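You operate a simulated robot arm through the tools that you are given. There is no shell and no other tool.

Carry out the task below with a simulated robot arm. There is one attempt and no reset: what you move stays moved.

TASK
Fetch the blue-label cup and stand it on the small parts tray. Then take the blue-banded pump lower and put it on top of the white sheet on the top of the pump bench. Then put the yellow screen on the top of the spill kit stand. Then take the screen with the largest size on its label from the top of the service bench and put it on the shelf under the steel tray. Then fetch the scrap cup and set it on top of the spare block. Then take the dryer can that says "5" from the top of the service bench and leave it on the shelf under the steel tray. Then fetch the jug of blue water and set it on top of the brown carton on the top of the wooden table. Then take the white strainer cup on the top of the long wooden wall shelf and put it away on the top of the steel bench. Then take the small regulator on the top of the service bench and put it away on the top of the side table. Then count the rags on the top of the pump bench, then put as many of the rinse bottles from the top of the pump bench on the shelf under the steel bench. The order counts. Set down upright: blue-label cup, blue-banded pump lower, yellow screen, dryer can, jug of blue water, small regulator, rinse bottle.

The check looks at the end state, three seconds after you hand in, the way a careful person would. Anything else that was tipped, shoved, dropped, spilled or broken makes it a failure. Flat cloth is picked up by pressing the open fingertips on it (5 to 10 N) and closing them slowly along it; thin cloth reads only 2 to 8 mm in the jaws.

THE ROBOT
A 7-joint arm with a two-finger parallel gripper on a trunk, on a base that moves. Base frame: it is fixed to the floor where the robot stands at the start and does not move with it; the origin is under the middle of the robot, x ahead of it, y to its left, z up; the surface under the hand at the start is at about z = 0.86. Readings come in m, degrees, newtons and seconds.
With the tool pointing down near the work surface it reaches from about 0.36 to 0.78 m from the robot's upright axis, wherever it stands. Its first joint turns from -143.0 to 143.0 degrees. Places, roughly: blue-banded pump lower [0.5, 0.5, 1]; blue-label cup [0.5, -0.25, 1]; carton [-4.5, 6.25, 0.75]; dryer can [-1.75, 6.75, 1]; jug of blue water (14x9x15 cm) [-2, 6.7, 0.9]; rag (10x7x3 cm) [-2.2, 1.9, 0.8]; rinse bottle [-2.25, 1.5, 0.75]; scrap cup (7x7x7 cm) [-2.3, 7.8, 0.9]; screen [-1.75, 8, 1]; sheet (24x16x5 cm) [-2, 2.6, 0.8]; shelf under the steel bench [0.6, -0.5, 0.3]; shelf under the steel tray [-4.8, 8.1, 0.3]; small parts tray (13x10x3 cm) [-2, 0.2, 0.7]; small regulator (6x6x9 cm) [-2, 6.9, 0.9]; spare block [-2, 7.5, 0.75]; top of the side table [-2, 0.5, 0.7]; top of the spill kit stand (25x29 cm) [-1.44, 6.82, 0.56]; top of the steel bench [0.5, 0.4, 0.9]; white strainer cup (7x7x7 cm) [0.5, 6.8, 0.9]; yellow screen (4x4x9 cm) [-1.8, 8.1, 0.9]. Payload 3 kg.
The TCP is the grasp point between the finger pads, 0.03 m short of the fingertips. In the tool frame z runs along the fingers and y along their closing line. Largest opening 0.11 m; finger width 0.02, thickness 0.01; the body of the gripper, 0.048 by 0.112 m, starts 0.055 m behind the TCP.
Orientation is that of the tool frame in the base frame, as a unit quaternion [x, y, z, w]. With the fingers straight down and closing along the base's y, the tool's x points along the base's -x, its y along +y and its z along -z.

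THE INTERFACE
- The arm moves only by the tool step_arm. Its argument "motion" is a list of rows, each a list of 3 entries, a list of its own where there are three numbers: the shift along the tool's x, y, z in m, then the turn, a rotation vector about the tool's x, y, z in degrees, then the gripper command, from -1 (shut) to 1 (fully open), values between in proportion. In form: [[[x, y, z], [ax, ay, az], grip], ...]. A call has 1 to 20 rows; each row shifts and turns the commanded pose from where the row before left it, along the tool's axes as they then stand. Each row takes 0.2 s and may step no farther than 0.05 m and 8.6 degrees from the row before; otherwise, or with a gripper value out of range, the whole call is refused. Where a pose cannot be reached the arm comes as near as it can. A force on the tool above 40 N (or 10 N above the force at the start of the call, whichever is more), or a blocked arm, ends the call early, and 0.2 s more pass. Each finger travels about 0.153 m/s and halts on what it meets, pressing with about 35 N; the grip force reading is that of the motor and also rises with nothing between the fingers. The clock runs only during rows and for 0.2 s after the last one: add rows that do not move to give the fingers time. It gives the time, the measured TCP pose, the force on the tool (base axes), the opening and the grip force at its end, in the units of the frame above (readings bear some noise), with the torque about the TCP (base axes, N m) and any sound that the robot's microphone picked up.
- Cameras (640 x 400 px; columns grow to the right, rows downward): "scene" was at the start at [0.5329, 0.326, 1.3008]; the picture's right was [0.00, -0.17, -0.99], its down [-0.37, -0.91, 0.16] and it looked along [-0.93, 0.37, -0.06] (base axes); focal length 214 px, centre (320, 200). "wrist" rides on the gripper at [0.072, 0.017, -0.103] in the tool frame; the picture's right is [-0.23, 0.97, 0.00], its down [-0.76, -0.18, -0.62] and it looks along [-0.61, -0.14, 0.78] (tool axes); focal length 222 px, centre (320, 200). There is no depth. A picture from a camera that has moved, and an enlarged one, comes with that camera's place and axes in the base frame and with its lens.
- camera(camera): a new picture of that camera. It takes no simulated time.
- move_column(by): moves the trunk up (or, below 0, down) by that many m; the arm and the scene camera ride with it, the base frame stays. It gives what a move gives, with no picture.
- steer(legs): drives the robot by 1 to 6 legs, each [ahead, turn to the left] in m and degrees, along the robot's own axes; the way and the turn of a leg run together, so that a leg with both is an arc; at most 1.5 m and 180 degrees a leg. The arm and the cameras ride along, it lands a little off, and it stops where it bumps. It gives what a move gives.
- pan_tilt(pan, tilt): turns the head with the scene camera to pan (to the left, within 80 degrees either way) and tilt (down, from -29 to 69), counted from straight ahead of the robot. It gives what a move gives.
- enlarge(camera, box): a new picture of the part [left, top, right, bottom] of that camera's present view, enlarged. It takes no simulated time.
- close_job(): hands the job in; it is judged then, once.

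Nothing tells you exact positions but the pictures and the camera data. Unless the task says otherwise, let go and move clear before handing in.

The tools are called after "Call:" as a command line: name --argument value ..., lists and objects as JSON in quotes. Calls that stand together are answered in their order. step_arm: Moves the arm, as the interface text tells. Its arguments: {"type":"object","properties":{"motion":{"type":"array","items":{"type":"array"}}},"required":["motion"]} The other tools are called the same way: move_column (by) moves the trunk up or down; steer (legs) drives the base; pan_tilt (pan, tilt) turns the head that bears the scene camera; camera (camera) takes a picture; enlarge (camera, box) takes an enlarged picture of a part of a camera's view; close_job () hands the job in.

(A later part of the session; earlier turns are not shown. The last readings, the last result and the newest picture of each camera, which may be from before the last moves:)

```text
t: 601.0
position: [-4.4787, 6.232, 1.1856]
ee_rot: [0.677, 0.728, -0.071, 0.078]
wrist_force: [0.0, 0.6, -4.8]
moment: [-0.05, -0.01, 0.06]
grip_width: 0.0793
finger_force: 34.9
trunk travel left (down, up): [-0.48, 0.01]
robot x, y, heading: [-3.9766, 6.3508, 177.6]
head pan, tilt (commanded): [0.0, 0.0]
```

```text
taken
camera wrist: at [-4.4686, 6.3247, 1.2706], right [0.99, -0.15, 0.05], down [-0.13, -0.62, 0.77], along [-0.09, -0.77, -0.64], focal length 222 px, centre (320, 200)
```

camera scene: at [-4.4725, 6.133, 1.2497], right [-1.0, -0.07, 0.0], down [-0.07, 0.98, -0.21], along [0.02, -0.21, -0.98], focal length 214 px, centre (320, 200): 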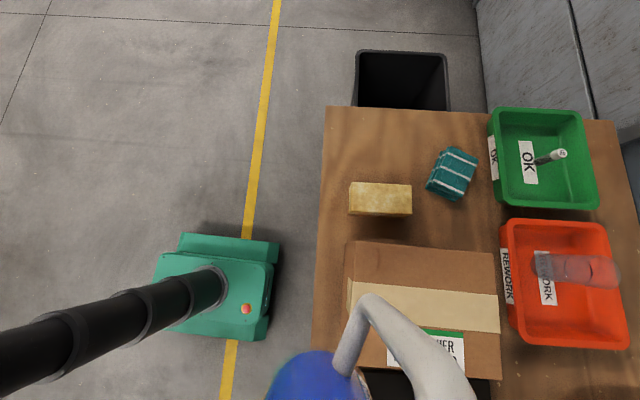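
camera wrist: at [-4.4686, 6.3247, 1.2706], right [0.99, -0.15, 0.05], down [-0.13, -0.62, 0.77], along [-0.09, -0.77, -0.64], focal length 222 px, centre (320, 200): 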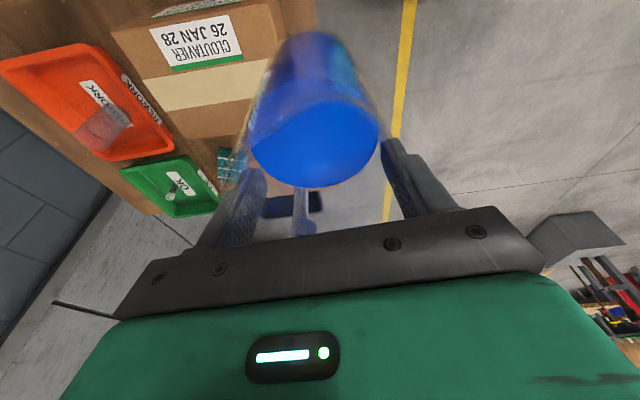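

The carton top is z≈0.931, spanning x -4.72..-4.51, y 6.125..6.284 (centre (-4.618, 6.205)). I move the jug slowly above its centre.

Call:
step_arm --motion '[[[-0.003, -0.018, 0.001], [0, 0, 0], -1], [[-0.006, -0.03, 0.001], [0, 0, 0], -1], [[-0.006, -0.03, 0.001], [0, 0, 0], -1], [[-0.006, -0.03, 0.001], [0, 0, 0], -1], [[-0.004, -0.02, 0.001], [0, 0, 0], -1], [[-0.0025, -0.0137, 0], [0, 0, 0], -1], [[0, 0, 0], [0, 0, 0], -1]]'

Call:
camera --camera "scene"

Call:
camera --camera "wrist"

```text
t: 602.6
position: [-4.6184, 6.1945, 1.1836]
ee_rot: [0.678, 0.728, -0.07, 0.078]
wrist_force: [0.2, -0.2, -5.3]
moment: [-0.03, -0.02, 0.0]
grip_width: 0.0793
finger_force: 35.2
trunk travel left (down, up): [-0.48, 0.01]
robot x, y, heading: [-3.9795, 6.3485, 177.3]
head pan, tilt (commanded): [0.0, 0.0]
```

```text
taken
camera scene: at [-4.612, 6.0943, 1.248], right [-1.0, -0.07, 0.0], down [-0.07, 0.98, -0.21], along [0.02, -0.21, -0.98], focal length 214 px, centre (320, 200)
```

scene: 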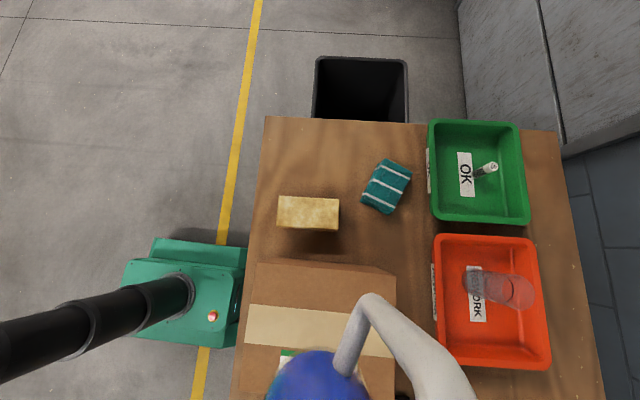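

```text
taken
camera wrist: at [-4.6082, 6.286, 1.269], right [0.99, -0.15, 0.05], down [-0.13, -0.62, 0.77], along [-0.09, -0.77, -0.64], focal length 222 px, centre (320, 200)
```

wrist: 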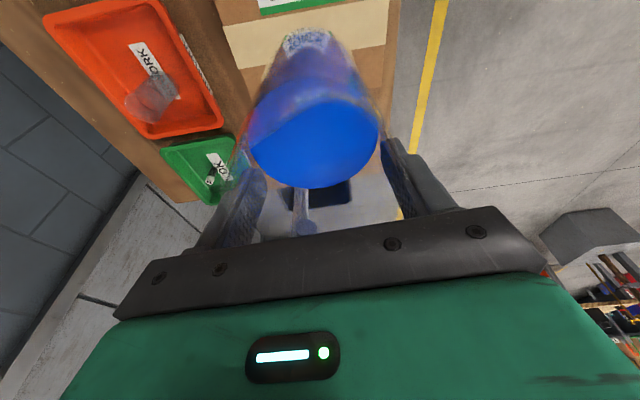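

The jug is over the carton's centre. I lower slowly toward contact.

Call:
step_arm --motion '[[[0.0042, 0, 0.0196], [0, 0, 0], -1], [[0.0063, 0, 0.0294], [0, 0, 0], -1], [[0.0063, 0, 0.0294], [0, 0, 0], -1], [[0.0042, 0, 0.0196], [0, 0, 0], -1], [[0, 0, 0], [0, 0, 0], -1]]'

Call:
camera --camera "scene"

Call:
camera --camera "wrist"

```text
t: 603.8
position: [-4.6177, 6.1951, 1.084]
ee_rot: [0.678, 0.728, -0.072, 0.078]
wrist_force: [0.2, 0.2, -5.2]
moment: [-0.03, 0.0, 0.04]
grip_width: 0.079
finger_force: 34.6
trunk travel left (down, up): [-0.48, 0.01]
robot x, y, heading: [-3.9778, 6.3557, 177.5]
head pan, tilt (commanded): [0.0, 0.0]
```

```text
taken
camera scene: at [-4.6114, 6.0953, 1.1485], right [-1.0, -0.07, 0.0], down [-0.07, 0.98, -0.21], along [0.02, -0.21, -0.98], focal length 214 px, centre (320, 200)
```

scene: 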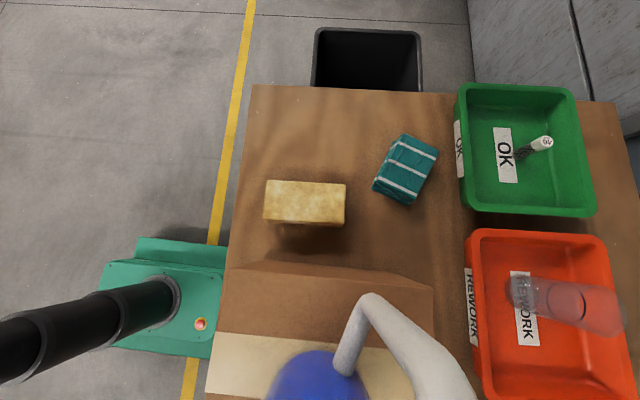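

```text
taken
camera wrist: at [-4.6075, 6.287, 1.1694], right [0.99, -0.15, 0.05], down [-0.13, -0.62, 0.77], along [-0.09, -0.77, -0.64], focal length 222 px, centre (320, 200)
```

wrist: 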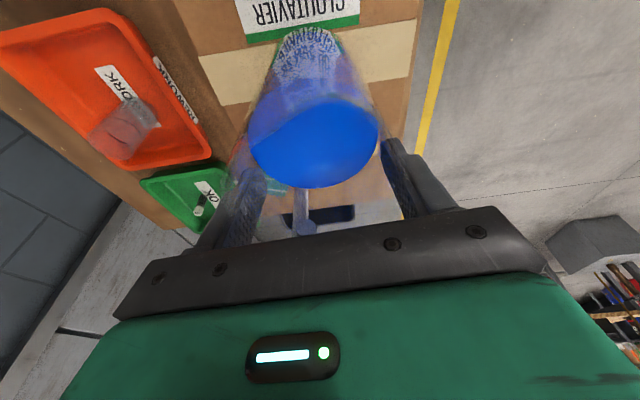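

Call:
step_arm --motion '[[[0.0032, 0, 0.0147], [0, 0, 0], -1], [[0.0021, 0, 0.0098], [0, 0, 0], -1], [[0, 0, 0], [0, 0, 0], -1]]'

Call:
step_arm --motion '[[[0.0006, 0, 0.0029], [0, 0, 0], -1], [[0, 0, 0], [0, 0, 0], -1]]'

```text
t: 604.6
position: [-4.6195, 6.1944, 1.059]
ee_rot: [0.678, 0.728, -0.071, 0.078]
wrist_force: [0.0, -0.7, -5.5]
moment: [-0.04, 0.02, 0.0]
grip_width: 0.0794
finger_force: 35.1
trunk travel left (down, up): [-0.48, 0.01]
robot x, y, heading: [-3.9795, 6.3502, 177.5]
head pan, tilt (commanded): [0.0, 0.0]
```

```text
t: 605.2
position: [-4.6188, 6.1945, 1.0554]
ee_rot: [0.677, 0.728, -0.071, 0.078]
wrist_force: [-0.1, -0.3, -5.3]
moment: [-0.04, -0.01, -0.02]
grip_width: 0.0789
finger_force: 34.6
trunk travel left (down, up): [-0.48, 0.01]
robot x, y, heading: [-3.979, 6.3521, 177.3]
head pan, tilt (commanded): [0.0, 0.0]
```

Call:
step_arm --motion '[[[0.0006, 0, 0.0029], [0, 0, 0], -1], [[0, 0, 0], [0, 0, 0], -1]]'

Call:
camera --camera "wrist"

```text
t: 605.8
position: [-4.6185, 6.1955, 1.0556]
ee_rot: [0.678, 0.728, -0.072, 0.078]
wrist_force: [-0.8, -0.5, -5.2]
moment: [-0.02, 0.01, 0.0]
grip_width: 0.0793
finger_force: 35.4
trunk travel left (down, up): [-0.48, 0.01]
robot x, y, heading: [-3.9798, 6.3494, 177.3]
head pan, tilt (commanded): [0.0, 0.0]
```

```text
taken
camera wrist: at [-4.6082, 6.2869, 1.1396], right [0.99, -0.15, 0.05], down [-0.14, -0.62, 0.77], along [-0.09, -0.77, -0.64], focal length 222 px, centre (320, 200)
```

wrist: 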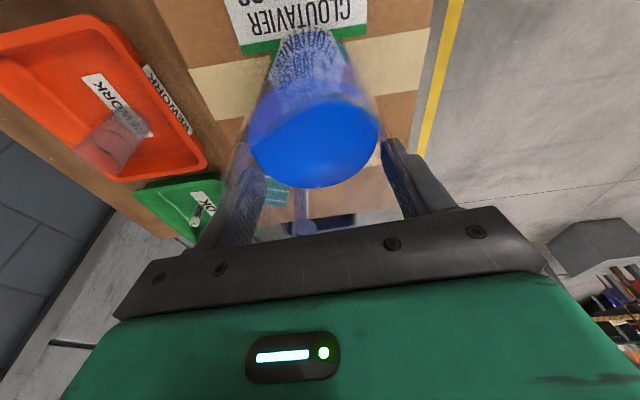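

Call:
step_arm --motion '[[[0.0006, 0, 0.0029], [0, 0, 0], -1], [[0, 0, 0], [0, 0, 0], -1]]'

Call:
step_arm --motion '[[[0.0006, 0, 0.0029], [0, 0, 0], -1], [[0, 0, 0], [0, 0, 0], -1]]'

```text
t: 606.4
position: [-4.6186, 6.1952, 1.0512]
ee_rot: [0.678, 0.728, -0.071, 0.077]
wrist_force: [0.5, -0.2, -5.0]
moment: [0.01, 0.0, 0.0]
grip_width: 0.0792
finger_force: 34.3
trunk travel left (down, up): [-0.48, 0.01]
robot x, y, heading: [-3.9808, 6.352, 177.5]
head pan, tilt (commanded): [0.0, 0.0]
```

```text
t: 607.0
position: [-4.6174, 6.1947, 1.05]
ee_rot: [0.678, 0.727, -0.071, 0.078]
wrist_force: [0.7, -0.3, -6.0]
moment: [-0.03, -0.01, 0.01]
grip_width: 0.079
finger_force: 33.9
trunk travel left (down, up): [-0.48, 0.01]
robot x, y, heading: [-3.9773, 6.3469, 177.6]
head pan, tilt (commanded): [0.0, 0.0]
```

Call:
step_arm --motion '[[[0.0006, 0, 0.0029], [0, 0, 0], -1], [[0, 0, 0], [0, 0, 0], -1]]'

Call:
step_arm --motion '[[[0.0004, 0, 0.002], [0, 0, 0], -1], [[0, 0, 0], [0, 0, 0], -1]]'

```text
t: 607.6
position: [-4.6166, 6.1944, 1.0475]
ee_rot: [0.678, 0.727, -0.073, 0.077]
wrist_force: [2.2, 0.8, 19.9]
moment: [0.42, 0.32, -0.11]
grip_width: 0.0796
finger_force: 34.6
trunk travel left (down, up): [-0.48, 0.01]
robot x, y, heading: [-3.9783, 6.3509, 177.4]
head pan, tilt (commanded): [0.0, 0.0]
```

```text
t: 608.2
position: [-4.617, 6.1947, 1.045]
ee_rot: [0.677, 0.728, -0.071, 0.079]
wrist_force: [0.7, 0.6, 25.8]
moment: [-0.04, 0.08, 0.02]
grip_width: 0.0791
finger_force: 35.7
trunk travel left (down, up): [-0.48, 0.01]
robot x, y, heading: [-3.9822, 6.3468, 177.5]
head pan, tilt (commanded): [0.0, 0.0]
```

The jug is seated flat on the carton (moments near zero). I ease the force off and release slowly.

Call:
step_arm --motion '[[[-0.0004, 0, -0.002], [0, 0, 0], -1], [[0, 0, 0], [0, 0, 0], -1]]'

Call:
camera --camera "scene"

Call:
camera --camera "wrist"

```text
t: 608.8
position: [-4.6167, 6.1947, 1.0454]
ee_rot: [0.678, 0.728, -0.07, 0.078]
wrist_force: [0.7, 0.0, 1.7]
moment: [-0.07, 0.11, -0.05]
grip_width: 0.0792
finger_force: 34.8
trunk travel left (down, up): [-0.48, 0.01]
robot x, y, heading: [-3.9829, 6.3505, 177.7]
head pan, tilt (commanded): [0.0, 0.0]
```

```text
taken
camera scene: at [-4.6109, 6.0948, 1.1096], right [-1.0, -0.07, 0.0], down [-0.07, 0.98, -0.21], along [0.02, -0.21, -0.98], focal length 214 px, centre (320, 200)
```

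scene: 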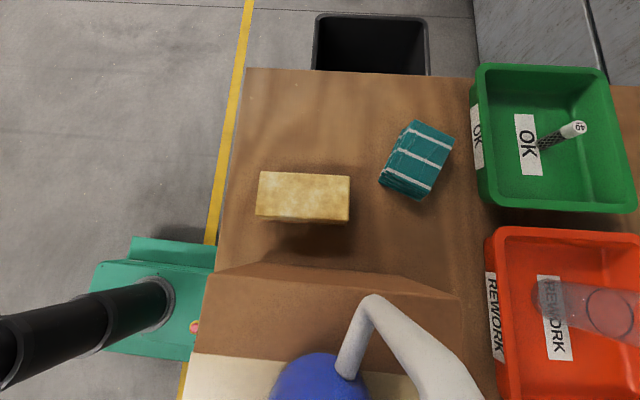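

```text
taken
camera wrist: at [-4.6071, 6.2865, 1.1306], right [0.99, -0.15, 0.05], down [-0.14, -0.63, 0.77], along [-0.08, -0.77, -0.64], focal length 222 px, centre (320, 200)
```

wrist: 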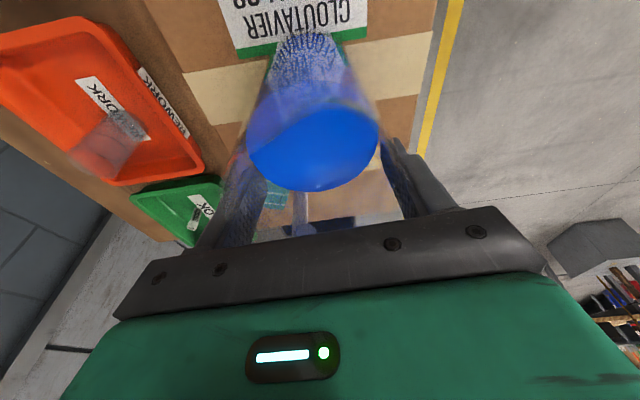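

Call:
step_arm --motion '[[[0, 0, 0], [0, 0, 0], 0.42], [[0, 0, 0], [0, 0, 0], 0.46], [[0, 0, 0], [0, 0, 0], 0.52], [[0, 0, 0], [0, 0, 0], 0.65], [[0, 0, 0], [0, 0, 0], 0.85], [[0, 0, 0], [0, 0, 0], 1.0], [[0, 0, 0], [0, 0, 0], 1.0]]'

Call:
camera --camera "wrist"

Call:
camera --camera "scene"

```text
t: 610.4
position: [-4.6167, 6.1943, 1.0453]
ee_rot: [0.678, 0.728, -0.071, 0.078]
wrist_force: [0.3, 0.0, -0.5]
moment: [0.02, -0.01, 0.0]
grip_width: 0.1098
finger_force: 0.1
trunk travel left (down, up): [-0.48, 0.01]
robot x, y, heading: [-3.9793, 6.3553, 177.4]
head pan, tilt (commanded): [0.0, 0.0]
```

```text
taken
camera wrist: at [-4.6077, 6.2864, 1.1315], right [0.99, -0.15, 0.05], down [-0.13, -0.62, 0.77], along [-0.09, -0.77, -0.64], focal length 222 px, centre (320, 200)
```

wrist: 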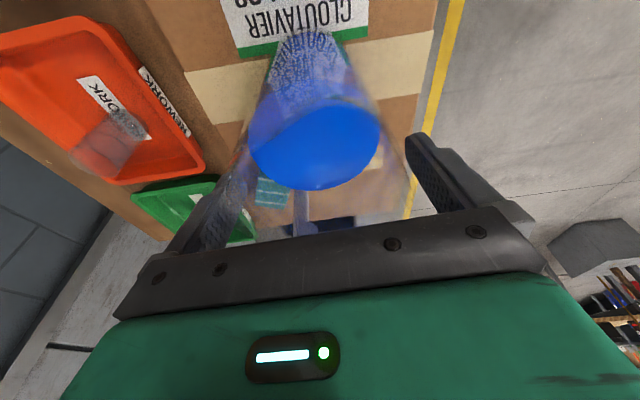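

```text
taken
camera scene: at [-4.6116, 6.0947, 1.1106], right [-1.0, -0.07, 0.0], down [-0.07, 0.98, -0.21], along [0.02, -0.21, -0.98], focal length 214 px, centre (320, 200)
```

scene: 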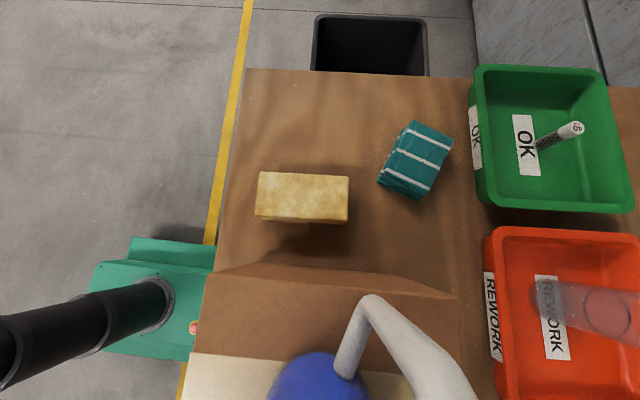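

Released; the jug hasn't moved. I rise straight up, then check.

Call:
step_arm --motion '[[[-0.0032, 0, -0.0147], [0, 0, 0], 1], [[-0.0063, 0, -0.0294], [0, 0, 0], 1], [[-0.0063, 0, -0.0294], [0, 0, 0], 1], [[-0.0063, 0, -0.0294], [0, 0, 0], 1], [[-0.0063, 0, -0.0294], [0, 0, 0], 1], [[0, 0.04, 0], [0, 0, 0], 1], [[0, 0.04, 0], [0, 0, 0], 1], [[0, 0.04, 0], [0, 6, 0], 1], [[0, 0.04, 0], [0, 6, 0], 1], [[0, 0, 0], [0, 0, 0], 1]]'

Call:
pan_tilt --pan -45 --tilt 0

Call:
camera --camera "scene"

Call:
camera --camera "wrist"

```text
t: 612.6
position: [-4.457, 6.206, 1.183]
ee_rot: [0.681, 0.732, 0.001, 0.0]
wrist_force: [0.1, -0.1, -0.3]
moment: [0.02, 0.01, -0.03]
grip_width: 0.1098
finger_force: 0.1
trunk travel left (down, up): [-0.48, 0.01]
robot x, y, heading: [-3.9819, 6.3535, 177.7]
head pan, tilt (commanded): [0.0, 0.0]
```

```text
t: 613.7
position: [-4.457, 6.2059, 1.1824]
ee_rot: [0.682, 0.732, -0.001, 0.001]
wrist_force: [0.5, -0.1, 0.3]
moment: [0.01, -0.01, -0.01]
grip_width: 0.1103
finger_force: 0.0
trunk travel left (down, up): [-0.48, 0.01]
robot x, y, heading: [-3.9781, 6.3483, 177.4]
head pan, tilt (commanded): [-45.0, 0.0]
```

```text
taken
camera scene: at [-4.5137, 6.0911, 1.2511], right [-0.71, -0.05, 0.71], down [-0.07, 1.0, 0.0], along [-0.7, -0.05, -0.71], focal length 214 px, centre (320, 200)
```

scene: 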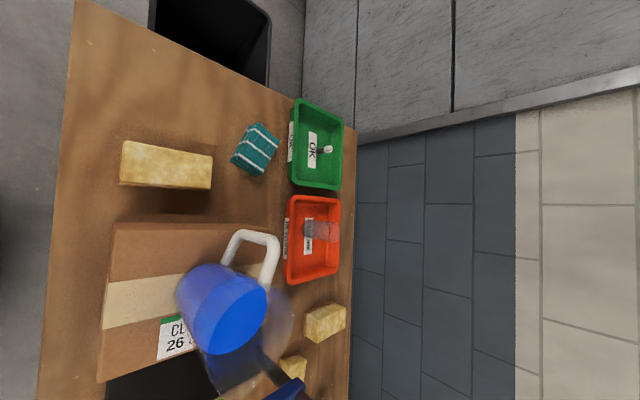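

```text
taken
camera wrist: at [-4.4458, 6.2783, 1.2851], right [0.99, -0.16, 0.0], down [-0.12, -0.77, 0.62], along [-0.1, -0.62, -0.78], focal length 222 px, centre (320, 200)
```

wrist: 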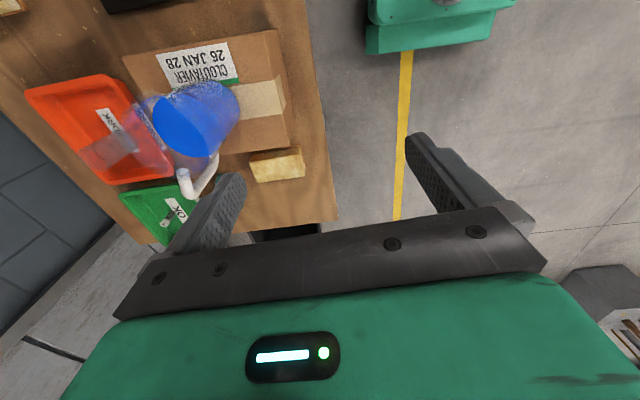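

The jug stands upright on the carton. Step 8: the white strainer cup on the long wooden wall shelf near (0.5, 6.8). I retract, back off and drive around the south end of the service bench.

Call:
step_arm --motion '[[[0, 0, 0], [0, 0, 8.1], 1], [[0, 0, 0], [0, 0, 8.1], 1], [[0, 0, 0], [0, 0, 8.1], 1], [[0, 0, 0], [0, 0, 8.1], 1], [[0, 0, 0], [0, 0, 8.1], 1], [[0, 0, 0], [0, 0, 8.1], 1], [[0, 0, 0], [0, 0, 8.1], 1], [[0, 0, 0], [0, 0, 8.1], 1], [[0, 0, 0], [0, 0, 8.1], 1], [[0, 0, 0], [0, 0, 8.1], 1], [[0, 0, 0], [0, 0, 5], 1], [[0, 0, 0], [0, 0, 0], 1]]'

Call:
pan_tilt --pan 0 --tilt -29

Call:
steer --legs '[[-0.45, 0], [0, 45], [0, 45], [0, 45]]'

Call:
camera --camera "scene"

```text
t: 616.3
position: [-4.4586, 6.2053, 1.1811]
ee_rot: [0.998, 0.07, 0.001, 0.001]
wrist_force: [-0.8, -0.6, 0.5]
moment: [-0.01, 0.02, 0.02]
grip_width: 0.11
finger_force: 0.1
trunk travel left (down, up): [-0.48, 0.01]
robot x, y, heading: [-3.9802, 6.3515, 177.3]
head pan, tilt (commanded): [-45.0, 0.0]
```

```text
t: 617.4
position: [-4.4578, 6.2066, 1.1816]
ee_rot: [0.998, 0.071, 0.0, 0.001]
wrist_force: [0.4, 0.0, 0.6]
moment: [0.01, 0.0, -0.01]
grip_width: 0.1099
finger_force: 0.1
trunk travel left (down, up): [-0.48, 0.01]
robot x, y, heading: [-3.9817, 6.3475, 177.6]
head pan, tilt (commanded): [0.0, -28.6]
```

```text
t: 626.5
position: [-3.0888, 6.1167, 1.1813]
ee_rot: [0.299, 0.954, 0.0, -0.001]
wrist_force: [-1.6, -1.9, 0.4]
moment: [0.23, -0.04, -0.04]
grip_width: 0.1101
finger_force: 0.1
trunk travel left (down, up): [-0.48, 0.01]
robot x, y, heading: [-3.5941, 6.2772, -47.5]
head pan, tilt (commanded): [0.0, -28.6]
```

```text
taken
camera scene: at [-2.9662, 6.0308, 1.247], right [-0.57, -0.82, 0.0], down [-0.72, 0.5, -0.48], along [0.39, -0.27, -0.88], focal length 214 px, centre (320, 200)
```

scene: 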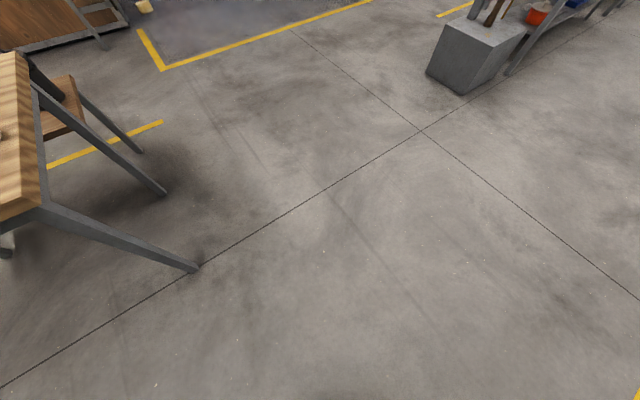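

Call:
steer --legs '[[0.7, 0], [0, 45]]'

Call:
steer --legs '[[1.2, 0], [1.2, 0]]'

Call:
camera --camera "scene"

```text
t: 632.5
position: [-2.6358, 5.9936, 1.1828]
ee_rot: [-0.083, 0.997, 0.001, 0.0]
wrist_force: [0.4, 0.2, 0.1]
moment: [-0.01, -0.03, 0.0]
grip_width: 0.1099
finger_force: 0.2
trunk travel left (down, up): [-0.48, 0.01]
robot x, y, heading: [-3.1126, 5.7277, -3.5]
head pan, tilt (commanded): [0.0, -28.6]
```

```text
t: 644.4
position: [-0.2098, 5.8991, 1.1822]
ee_rot: [-0.099, 0.995, 0.001, -0.001]
wrist_force: [0.6, -0.9, -0.6]
moment: [0.01, -0.01, 0.01]
grip_width: 0.1101
finger_force: 0.2
trunk travel left (down, up): [-0.48, 0.01]
robot x, y, heading: [-0.6822, 5.6207, -1.6]
head pan, tilt (commanded): [0.0, -28.6]
```

```text
taken
camera scene: at [-0.0627, 5.928, 1.2474], right [0.2, -0.98, 0.0], down [-0.86, -0.17, -0.48], along [0.47, 0.1, -0.88], focal length 214 px, centre (320, 200)
```

scene: 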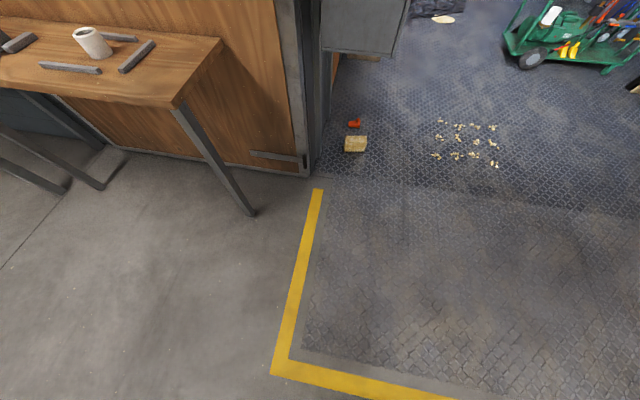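

I see the strainer cup (white) on the wall shelf's near end, about (0.52, 6.76). I recentre the arm and drive to face the shelf.

Call:
step_arm --motion '[[[0, -0.04, 0], [0, 0, 0], 1], [[0, -0.04, 0], [0, 0, 0], 1], [[0, -0.04, 0], [0, 0, 0], 1], [[0, -0.04, 0], [0, 0, 0], 1], [[0, -0.04, 0], [0, 0, 0], 1], [[0, -0.04, 0], [0, 0, 0], 1], [[0, -0.04, 0], [0, 0, 0], 1], [[0, 0, 0], [0, 0, -5], 1], [[0, 0, 0], [0, 0, -5], 1], [[0, 0, 0], [0, 0, 0], 1]]'

Call:
steer --legs '[[0, 45], [0, 17], [1.15, 0]]'

Call:
steer --legs '[[0, -40], [0, -20]]'

Call:
camera --camera "scene"

Call:
camera --camera "wrist"

```text
t: 646.6
position: [-0.1548, 5.6239, 1.1807]
ee_rot: [-0.185, 0.983, 0.0, -0.001]
wrist_force: [-0.2, 1.6, 0.9]
moment: [-0.02, -0.03, -0.01]
grip_width: 0.1098
finger_force: 0.1
trunk travel left (down, up): [-0.48, 0.01]
robot x, y, heading: [-0.6773, 5.6156, -1.7]
head pan, tilt (commanded): [0.0, -28.6]
```

```text
t: 655.6
position: [0.1919, 7.071, 1.1819]
ee_rot: [-0.647, 0.762, 0.0, -0.002]
wrist_force: [-0.1, -0.1, -0.5]
moment: [0.0, 0.0, 0.03]
grip_width: 0.11
finger_force: 0.0
trunk travel left (down, up): [-0.48, 0.01]
robot x, y, heading: [-0.0716, 6.6195, 57.8]
head pan, tilt (commanded): [0.0, -28.6]
```

```text
t: 659.0
position: [0.452, 6.6173, 1.182]
ee_rot: [-0.179, 0.984, 0.001, -0.001]
wrist_force: [0.7, 0.4, 0.5]
moment: [-0.06, 0.0, -0.01]
grip_width: 0.1101
finger_force: 0.1
trunk travel left (down, up): [-0.48, 0.01]
robot x, y, heading: [-0.0745, 6.664, -1.5]
head pan, tilt (commanded): [0.0, -28.6]
```

```text
taken
camera scene: at [0.5924, 6.6693, 1.246], right [0.35, -0.94, 0.0], down [-0.82, -0.31, -0.48], along [0.45, 0.17, -0.88], focal length 214 px, centre (320, 200)
```

scene: 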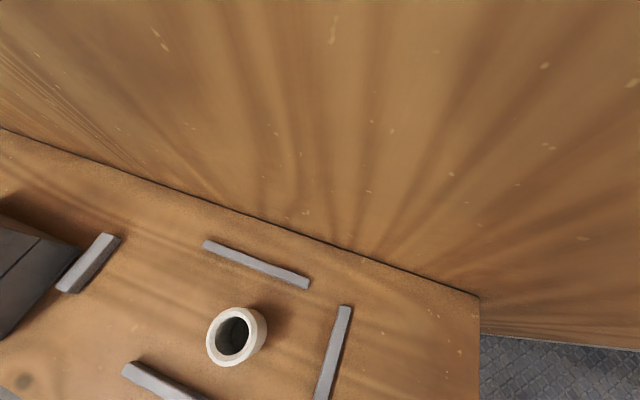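

```text
taken
camera wrist: at [0.379, 6.606, 1.2842], right [-0.13, 0.99, 0.0], down [0.78, 0.1, 0.62], along [0.62, 0.08, -0.78], focal length 222 px, centre (320, 200)
```

wrist: 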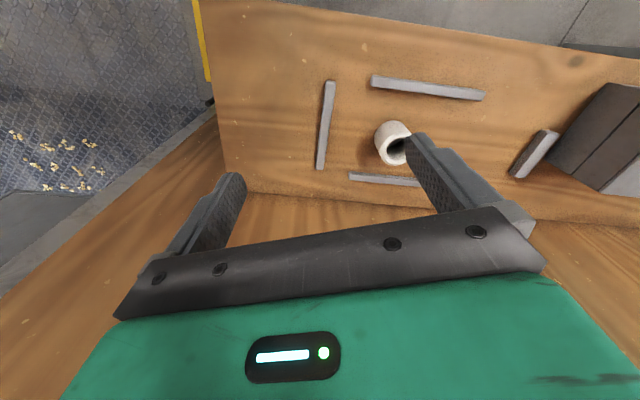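

The strainer cup's rim centre is (0.531, 6.762, 0.93), ~6.5 cm wide, standing amid low bars. I align yaw to close along y, move above and descend partway.

Call:
step_arm --motion '[[[0, 0, 0], [0, 0, 7], 1], [[0, 0, 0], [0, 0, 7], 1], [[0, 0, 0], [0, 0, 6.6], 1], [[-0.0198, 0.0363, 0], [0, 0, 0], 1], [[-0.0198, 0.0363, 0], [0, 0, 0], 1], [[-0.0198, 0.0363, 0], [0, 0, 0], 1], [[-0.0198, 0.0363, 0], [0, 0, 0], 1], [[0, 0, 0.045], [0, 0, 0], 1], [[0, 0, 0.045], [0, 0, 0], 1], [[0, 0, 0.045], [0, 0, 0], 1], [[0, 0, 0.03], [0, 0, 0], 1], [[0, 0, 0], [0, 0, 0], 1]]'

Call:
pan_tilt --pan 0 --tilt 30

Call:
camera --camera "scene"

Call:
camera --camera "wrist"

```text
t: 661.6
position: [0.5283, 6.7608, 1.0171]
ee_rot: [0.0, 1.0, 0.0, -0.001]
wrist_force: [0.4, -0.2, 0.2]
moment: [0.02, 0.02, -0.02]
grip_width: 0.1101
finger_force: 0.1
trunk travel left (down, up): [-0.48, 0.01]
robot x, y, heading: [-0.0714, 6.6663, -1.4]
head pan, tilt (commanded): [0.0, -28.6]
```

```text
t: 662.9
position: [0.5276, 6.7619, 1.0156]
ee_rot: [0.0, 1.0, 0.001, -0.001]
wrist_force: [1.0, 1.0, 0.4]
moment: [0.02, -0.01, 0.03]
grip_width: 0.1098
finger_force: 0.0
trunk travel left (down, up): [-0.48, 0.01]
robot x, y, heading: [-0.0693, 6.6643, -1.6]
head pan, tilt (commanded): [0.0, 30.0]
```

```text
taken
camera scene: at [0.5893, 6.7611, 1.0579], right [0.0, -1.0, 0.0], down [-0.87, 0.0, 0.5], along [-0.5, 0.0, -0.87], focal length 214 px, centre (320, 200)
```

scene: 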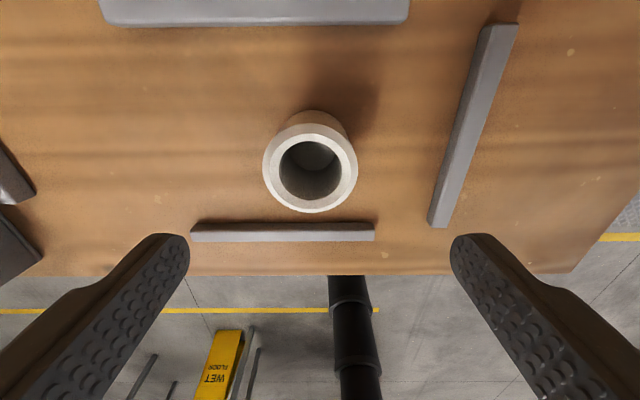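

```text
taken
camera wrist: at [0.456, 6.7771, 1.1193], right [0.23, 0.97, 0.0], down [0.76, -0.18, 0.62], along [0.61, -0.14, -0.78], focal length 222 px, centre (320, 200)
```

wrist: 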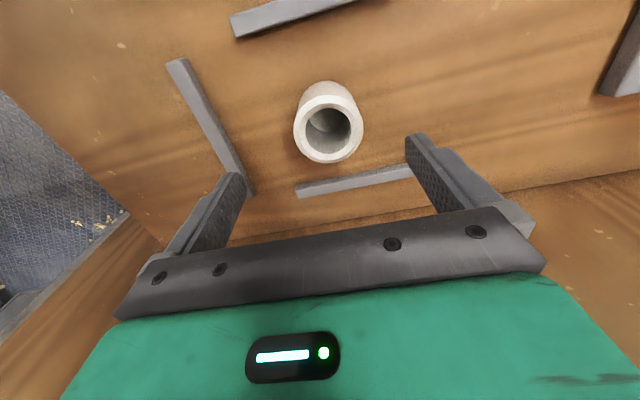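

Aligned to (0.535, 6.7675). I descend around the cup and close.

Call:
step_arm --motion '[[[-0.0075, 0.0055, 0.03], [0, 0, 0], 1], [[0, 0, 0.04], [0, 0, 0], 0.9], [[0, 0, 0.04], [0, 0, 0], 0.8], [[0, 0, 0.005], [0, 0, 0], 0.6], [[0, 0, 0], [0, 0, 0], 0.35], [[0, 0, 0], [0, 0, 0], 0.2], [[0, 0, 0], [0, 0, 0], 0.1], [[0, 0, 0], [0, 0, 0], 0.0], [[0, 0, 0], [0, 0, 0], -0.5], [[0, 0, 0], [0, 0, 0], -1], [[0, 0, 0], [0, 0, 0], -1]]'

Call:
camera --camera "wrist"

Call:
camera --camera "scene"

```text
t: 665.3
position: [0.5374, 6.7683, 0.903]
ee_rot: [0.0, 1.0, 0.001, -0.001]
wrist_force: [-0.6, 1.3, 0.3]
moment: [-0.02, 0.0, 0.01]
grip_width: 0.0629
finger_force: 34.7
trunk travel left (down, up): [-0.48, 0.01]
robot x, y, heading: [-0.0731, 6.6649, -1.7]
head pan, tilt (commanded): [0.0, 30.0]
```

```text
taken
camera wrist: at [0.466, 6.7841, 1.0055], right [0.23, 0.97, 0.0], down [0.76, -0.18, 0.62], along [0.61, -0.14, -0.78], focal length 222 px, centre (320, 200)
```

wrist: 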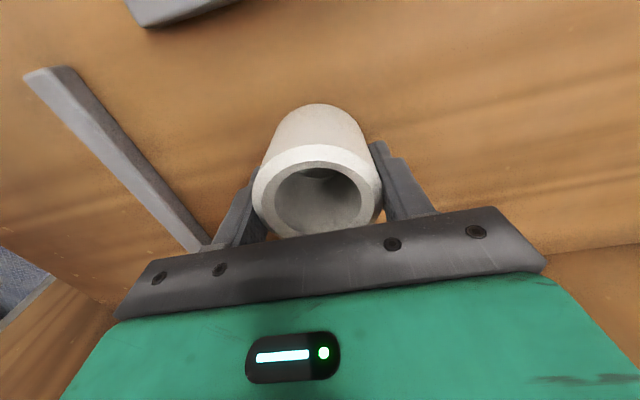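

```text
taken
camera scene: at [0.5992, 6.768, 0.944], right [0.0, -1.0, 0.0], down [-0.86, 0.0, 0.5], along [-0.5, 0.0, -0.86], focal length 214 px, centre (320, 200)
```

scene: 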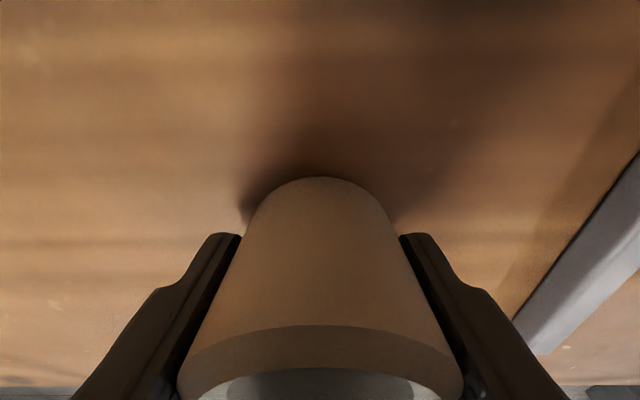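

Gripped at 63 mm. I lift, back away from the wall shelf, and head down the aisle to the steel bench.

Call:
step_arm --motion '[[[0, 0, -0.02], [0, 0, 0], -1], [[0, 0, -0.04], [0, 0, 0], -1], [[0, 0, -0.045], [0, 0, 0], -1], [[0, 0, -0.045], [0, 0, 0], -1], [[0, 0, -0.045], [0, 0, 0], -1], [[0.045, -0.02, -0.02], [0, 0, 0], -1], [[0.045, -0.03, 0], [0, 0, 0], -1], [[0, -0.03, 0], [0, 0, 0], -1], [[0, 0, 0], [0, 0, 0], -1]]'

Call:
steer --legs '[[-0.6, 0], [0, -45], [0, -43]]'

Call:
steer --legs '[[1.5, 0], [1.5, 0]]'

```text
refused: row 6 steps farther than a row can; nothing moved
```

```text
t: 666.7
position: [0.4534, 6.7699, 0.9071]
ee_rot: [-0.002, 1.0, 0.004, 0.014]
wrist_force: [0.2, 0.6, -1.2]
moment: [0.03, 0.01, 0.02]
grip_width: 0.0585
finger_force: 35.0
trunk travel left (down, up): [-0.48, 0.01]
robot x, y, heading: [-0.1671, 6.6657, -1.3]
head pan, tilt (commanded): [0.0, 30.0]
stopped in leg 1: the force on the tool passed its limit at 114 N (the readings are from after the stop); the commanded pose is now the measured one
```

```text
t: 668.6
position: [0.574, 6.7658, 0.9049]
ee_rot: [-0.003, 1.0, 0.001, 0.005]
wrist_force: [0.6, 0.5, -0.7]
moment: [-0.01, 0.07, 0.02]
grip_width: 0.0586
finger_force: 35.0
trunk travel left (down, up): [-0.48, 0.01]
robot x, y, heading: [-0.0421, 6.6624, -1.7]
head pan, tilt (commanded): [0.0, 30.0]
stopped in leg 1: the force on the tool passed its limit at 47 N (the readings are from after the stop); the commanded pose is now the measured one
```

My arm call was refused (a row was too long), so the robot drove with the cup still down — the cup dragged a few centimetres and bumped. I stop and inspect the surroundings carefully.

Call:
camera --camera "wrist"

Call:
camera --camera "scene"

```text
taken
camera wrist: at [0.5001, 6.7816, 1.0072], right [0.22, 0.98, 0.0], down [0.76, -0.17, 0.63], along [0.62, -0.14, -0.78], focal length 222 px, centre (320, 200)
```

wrist: 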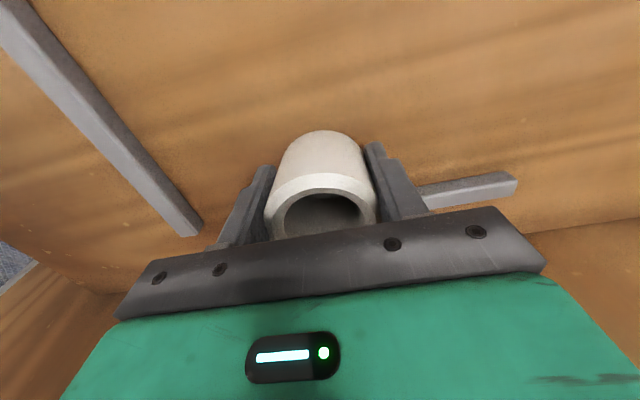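

```text
taken
camera scene: at [0.6343, 6.7663, 0.9475], right [0.01, -1.0, 0.0], down [-0.87, -0.01, 0.49], along [-0.49, 0.0, -0.87], focal length 214 px, centre (320, 200)
```

scene: 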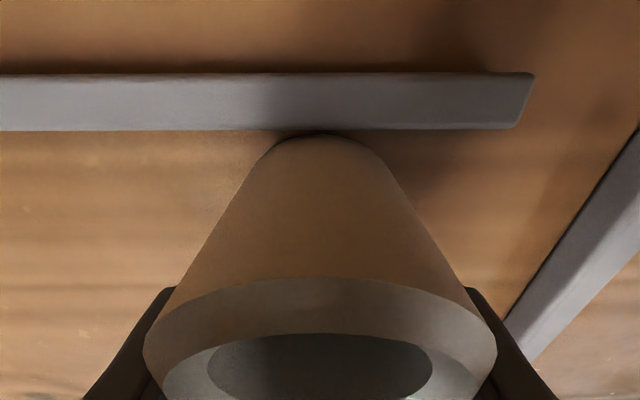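

Call:
step_arm --motion '[[[0.01, 0, -0.005], [0, 0, 0], -1], [[0, 0, -0.02], [0, 0, 0], -1], [[0, 0, -0.03], [0, 0, 0], -1], [[0, 0, -0.04], [0, 0, 0], -1], [[0, 0, -0.04], [0, 0, 0], -1], [[0, 0, -0.04], [0, 0, 0], -1], [[0, 0, 0], [0, 0, 0], -1]]'

Call:
camera --camera "wrist"

Call:
camera --camera "scene"

```text
t: 670.2
position: [0.5617, 6.767, 1.0809]
ee_rot: [-0.003, 1.0, 0.001, 0.005]
wrist_force: [0.2, 0.7, 0.0]
moment: [-0.01, 0.0, 0.01]
grip_width: 0.0588
finger_force: 34.8
trunk travel left (down, up): [-0.48, 0.01]
robot x, y, heading: [-0.0376, 6.6627, -1.6]
head pan, tilt (commanded): [0.0, 30.0]
```

```text
taken
camera wrist: at [0.4881, 6.7821, 1.1833], right [0.22, 0.98, 0.0], down [0.76, -0.17, 0.63], along [0.62, -0.14, -0.78], focal length 222 px, centre (320, 200)
```

wrist: 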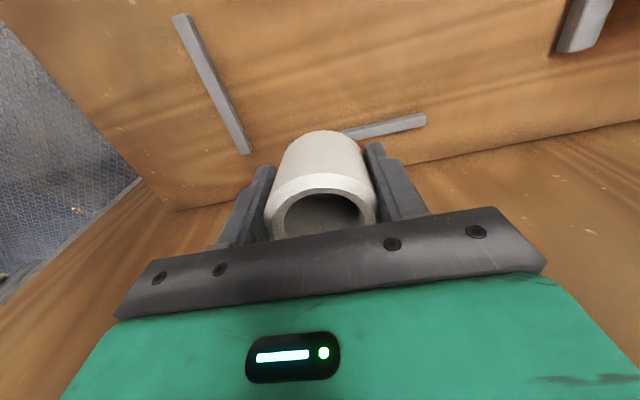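

```text
taken
camera scene: at [0.6222, 6.7667, 1.1236], right [0.01, -1.0, 0.0], down [-0.87, -0.01, 0.49], along [-0.49, 0.0, -0.87], focal length 214 px, centre (320, 200)
```

scene: 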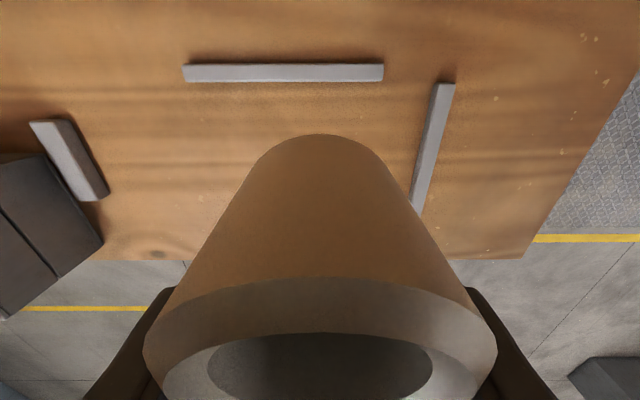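

The far and -y bars haven't moved at all (they match the earlier coordinates), so they're fixed. I reverse with the cup now lifted and check the near bar.

Call:
steer --legs '[[-0.3, 0]]'

Call:
pan_tilt --pan 0 --tilt -10

Call:
camera --camera "scene"

Call:
camera --camera "wrist"

```text
t: 672.2
position: [0.2677, 6.7783, 1.0807]
ee_rot: [-0.006, 1.0, 0.002, 0.006]
wrist_force: [-0.2, 0.6, -0.4]
moment: [0.03, 0.03, 0.01]
grip_width: 0.0587
finger_force: 35.4
trunk travel left (down, up): [-0.48, 0.01]
robot x, y, heading: [-0.3303, 6.6708, -1.3]
head pan, tilt (commanded): [0.0, 30.0]
```

```text
t: 673.3
position: [0.2667, 6.778, 1.0818]
ee_rot: [-0.006, 1.0, 0.001, 0.007]
wrist_force: [-0.6, 0.9, -0.7]
moment: [0.0, -0.01, 0.02]
grip_width: 0.0587
finger_force: 34.7
trunk travel left (down, up): [-0.48, 0.01]
robot x, y, heading: [-0.3323, 6.6708, -1.0]
head pan, tilt (commanded): [0.0, -10.0]
```

```text
taken
camera scene: at [0.3913, 6.7795, 1.1309], right [0.01, -1.0, 0.0], down [-0.98, -0.01, -0.18], along [0.18, 0.0, -0.98], focal length 214 px, centre (320, 200)
```

scene: 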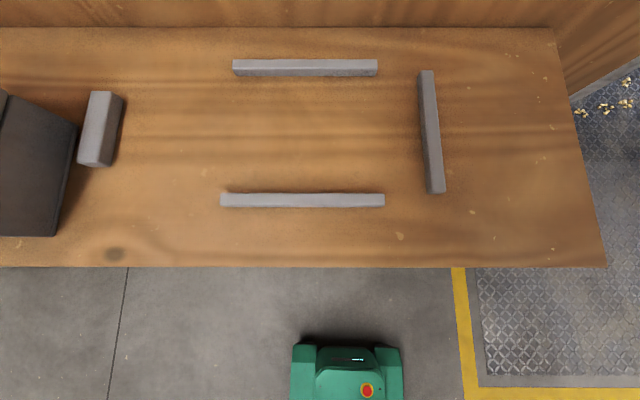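

```text
taken
camera wrist: at [0.1936, 6.7932, 1.1837], right [0.22, 0.98, 0.0], down [0.76, -0.17, 0.63], along [0.62, -0.13, -0.78], focal length 222 px, centre (320, 200)
```

wrist: 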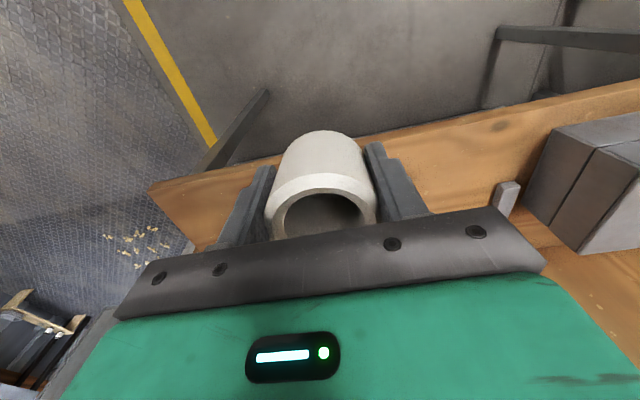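

All four bars are exactly where they were, and the cup is intact and still held (about 2 cm forward in the grip). I continue: back up further and turn down the aisle.

Call:
steer --legs '[[-0.33, 0]]'

Call:
steer --legs '[[0, -45], [0, -43]]'

```text
t: 675.5
position: [-0.0736, 6.79, 1.0802]
ee_rot: [-0.011, 1.0, 0.001, 0.006]
wrist_force: [0.3, 0.5, -1.1]
moment: [-0.03, -0.01, -0.03]
grip_width: 0.0588
finger_force: 35.7
trunk travel left (down, up): [-0.48, 0.01]
robot x, y, heading: [-0.6755, 6.6773, -0.7]
head pan, tilt (commanded): [0.0, -10.0]
```

```text
t: 680.0
position: [-0.5686, 6.0771, 1.0825]
ee_rot: [0.705, 0.709, -0.003, 0.006]
wrist_force: [-0.8, -1.1, 0.0]
moment: [0.02, -0.13, -0.01]
grip_width: 0.059
finger_force: 35.3
trunk travel left (down, up): [-0.48, 0.01]
robot x, y, heading: [-0.6016, 6.6757, -91.2]
head pan, tilt (commanded): [0.0, -10.0]
```

Call:
steer --legs '[[1.5, 0], [1.5, 0]]'

Call:
steer --legs '[[1.5, 0], [1.4, 0]]'

Call:
pan_tilt --pan 0 --tilt -29

Call:
camera --camera "scene"

```text
t: 694.5
position: [-0.5538, 3.072, 1.0828]
ee_rot: [0.688, 0.725, -0.004, 0.005]
wrist_force: [0.8, 0.1, -0.8]
moment: [0.01, 0.02, -0.03]
grip_width: 0.0587
finger_force: 35.0
trunk travel left (down, up): [-0.48, 0.01]
robot x, y, heading: [-0.6182, 3.6692, -88.8]
head pan, tilt (commanded): [0.0, -10.0]
```

```text
t: 708.5
position: [-0.4891, 0.1887, 1.0829]
ee_rot: [0.692, 0.722, -0.004, 0.004]
wrist_force: [-0.3, 0.6, -0.7]
moment: [0.01, -0.01, 0.0]
grip_width: 0.0587
finger_force: 35.5
trunk travel left (down, up): [-0.48, 0.01]
robot x, y, heading: [-0.5478, 0.7866, -89.1]
head pan, tilt (commanded): [0.0, -10.0]
```

```text
t: 709.3
position: [-0.4891, 0.1896, 1.0843]
ee_rot: [0.691, 0.723, -0.004, 0.005]
wrist_force: [-0.3, 0.4, -0.3]
moment: [0.03, -0.02, 0.03]
grip_width: 0.0585
finger_force: 34.6
trunk travel left (down, up): [-0.48, 0.01]
robot x, y, heading: [-0.5466, 0.7898, -89.1]
head pan, tilt (commanded): [0.0, -28.6]
```

```text
taken
camera scene: at [-0.483, 0.0398, 1.1506], right [-1.0, -0.04, 0.0], down [-0.04, 0.87, -0.49], along [0.02, -0.49, -0.87], focal length 214 px, centre (320, 200)
```

scene: 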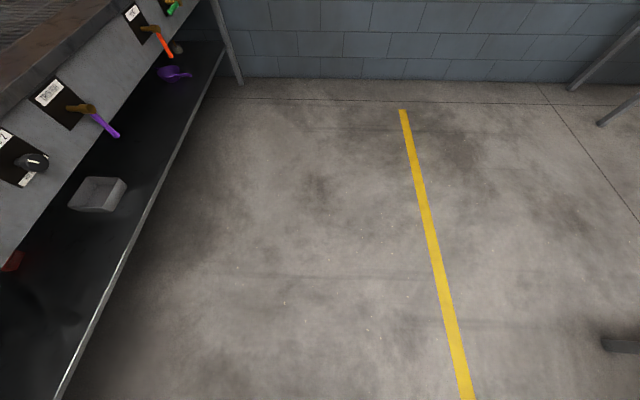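

I'm alongside the steel bench. I go to y≈0.37, turn to face it, and look down at the bench top for a free spot.

Call:
steer --legs '[[0.4, 0], [0, 45], [0, 44]]'

Call:
camera --camera "scene"

```text
t: 716.0
position: [0.05, 0.4805, 1.0832]
ee_rot: [-0.044, 0.999, 0.0, 0.007]
wrist_force: [0.2, 0.8, -0.2]
moment: [-0.09, -0.03, 0.01]
grip_width: 0.0587
finger_force: 34.8
trunk travel left (down, up): [-0.48, 0.01]
robot x, y, heading: [-0.5385, 0.3221, 3.2]
head pan, tilt (commanded): [0.0, -28.6]
```

```text
taken
camera scene: at [0.1987, 0.494, 1.1506], right [0.09, -1.0, 0.0], down [-0.87, -0.08, -0.49], along [0.49, 0.04, -0.87], focal length 214 px, centre (320, 200)
```

scene: 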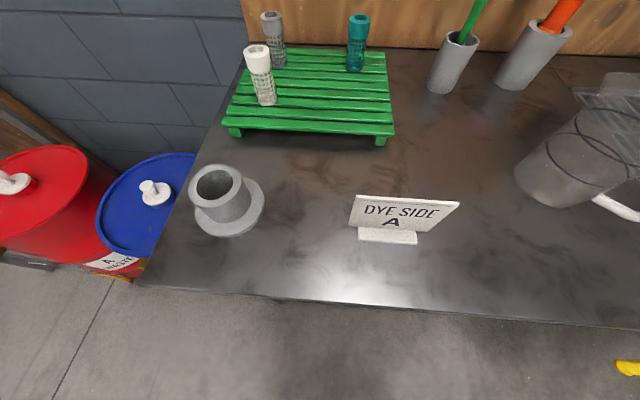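

There's a free spot behind the "DYE SIDE A" sign around (0.51, 0.315). I shift the hand to y≈0.31 and drive in.

Call:
step_arm --motion '[[[0.004, -0.042, 0], [0, 0, 0], -1], [[0.004, -0.042, 0], [0, 0, 0], -1], [[0.004, -0.042, 0], [0, 0, 0], -1], [[0.004, -0.042, 0], [0, 0, 0], -1], [[0, 0, 0], [0, 0, 0], -1]]'

Call:
steer --legs '[[0.45, 0]]'

Call:
camera --camera "scene"

Call:
camera --camera "wrist"

```text
t: 717.2
position: [0.0477, 0.3119, 1.0847]
ee_rot: [-0.045, 0.999, 0.001, 0.006]
wrist_force: [0.4, -0.2, -0.6]
moment: [-0.05, 0.02, -0.01]
grip_width: 0.0588
finger_force: 35.6
trunk travel left (down, up): [-0.48, 0.01]
robot x, y, heading: [-0.5393, 0.3258, 3.0]
head pan, tilt (commanded): [0.0, -28.6]
```

```text
t: 719.9
position: [0.4955, 0.3395, 1.0841]
ee_rot: [-0.046, 0.999, 0.002, 0.006]
wrist_force: [-0.9, -0.3, -1.5]
moment: [0.0, 0.03, -0.04]
grip_width: 0.0587
finger_force: 35.3
trunk travel left (down, up): [-0.48, 0.01]
robot x, y, heading: [-0.0898, 0.354, 3.5]
head pan, tilt (commanded): [0.0, -28.6]
```

```text
taken
camera scene: at [0.6441, 0.3525, 1.1513], right [0.09, -1.0, 0.0], down [-0.87, -0.08, -0.49], along [0.49, 0.05, -0.87], focal length 214 px, centre (320, 200)
```

scene: 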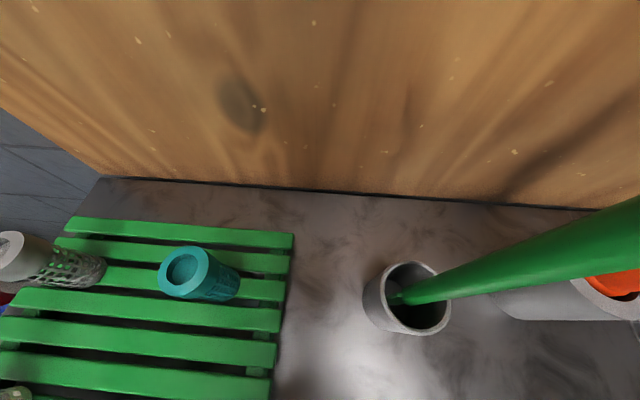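

```text
taken
camera wrist: at [0.4212, 0.3478, 1.1864], right [0.14, 0.99, 0.0], down [0.77, -0.11, 0.63], along [0.63, -0.08, -0.78], focal length 222 px, centre (320, 200)
```

wrist: 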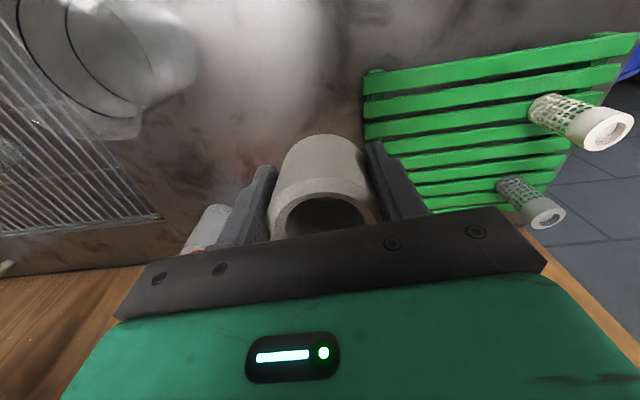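

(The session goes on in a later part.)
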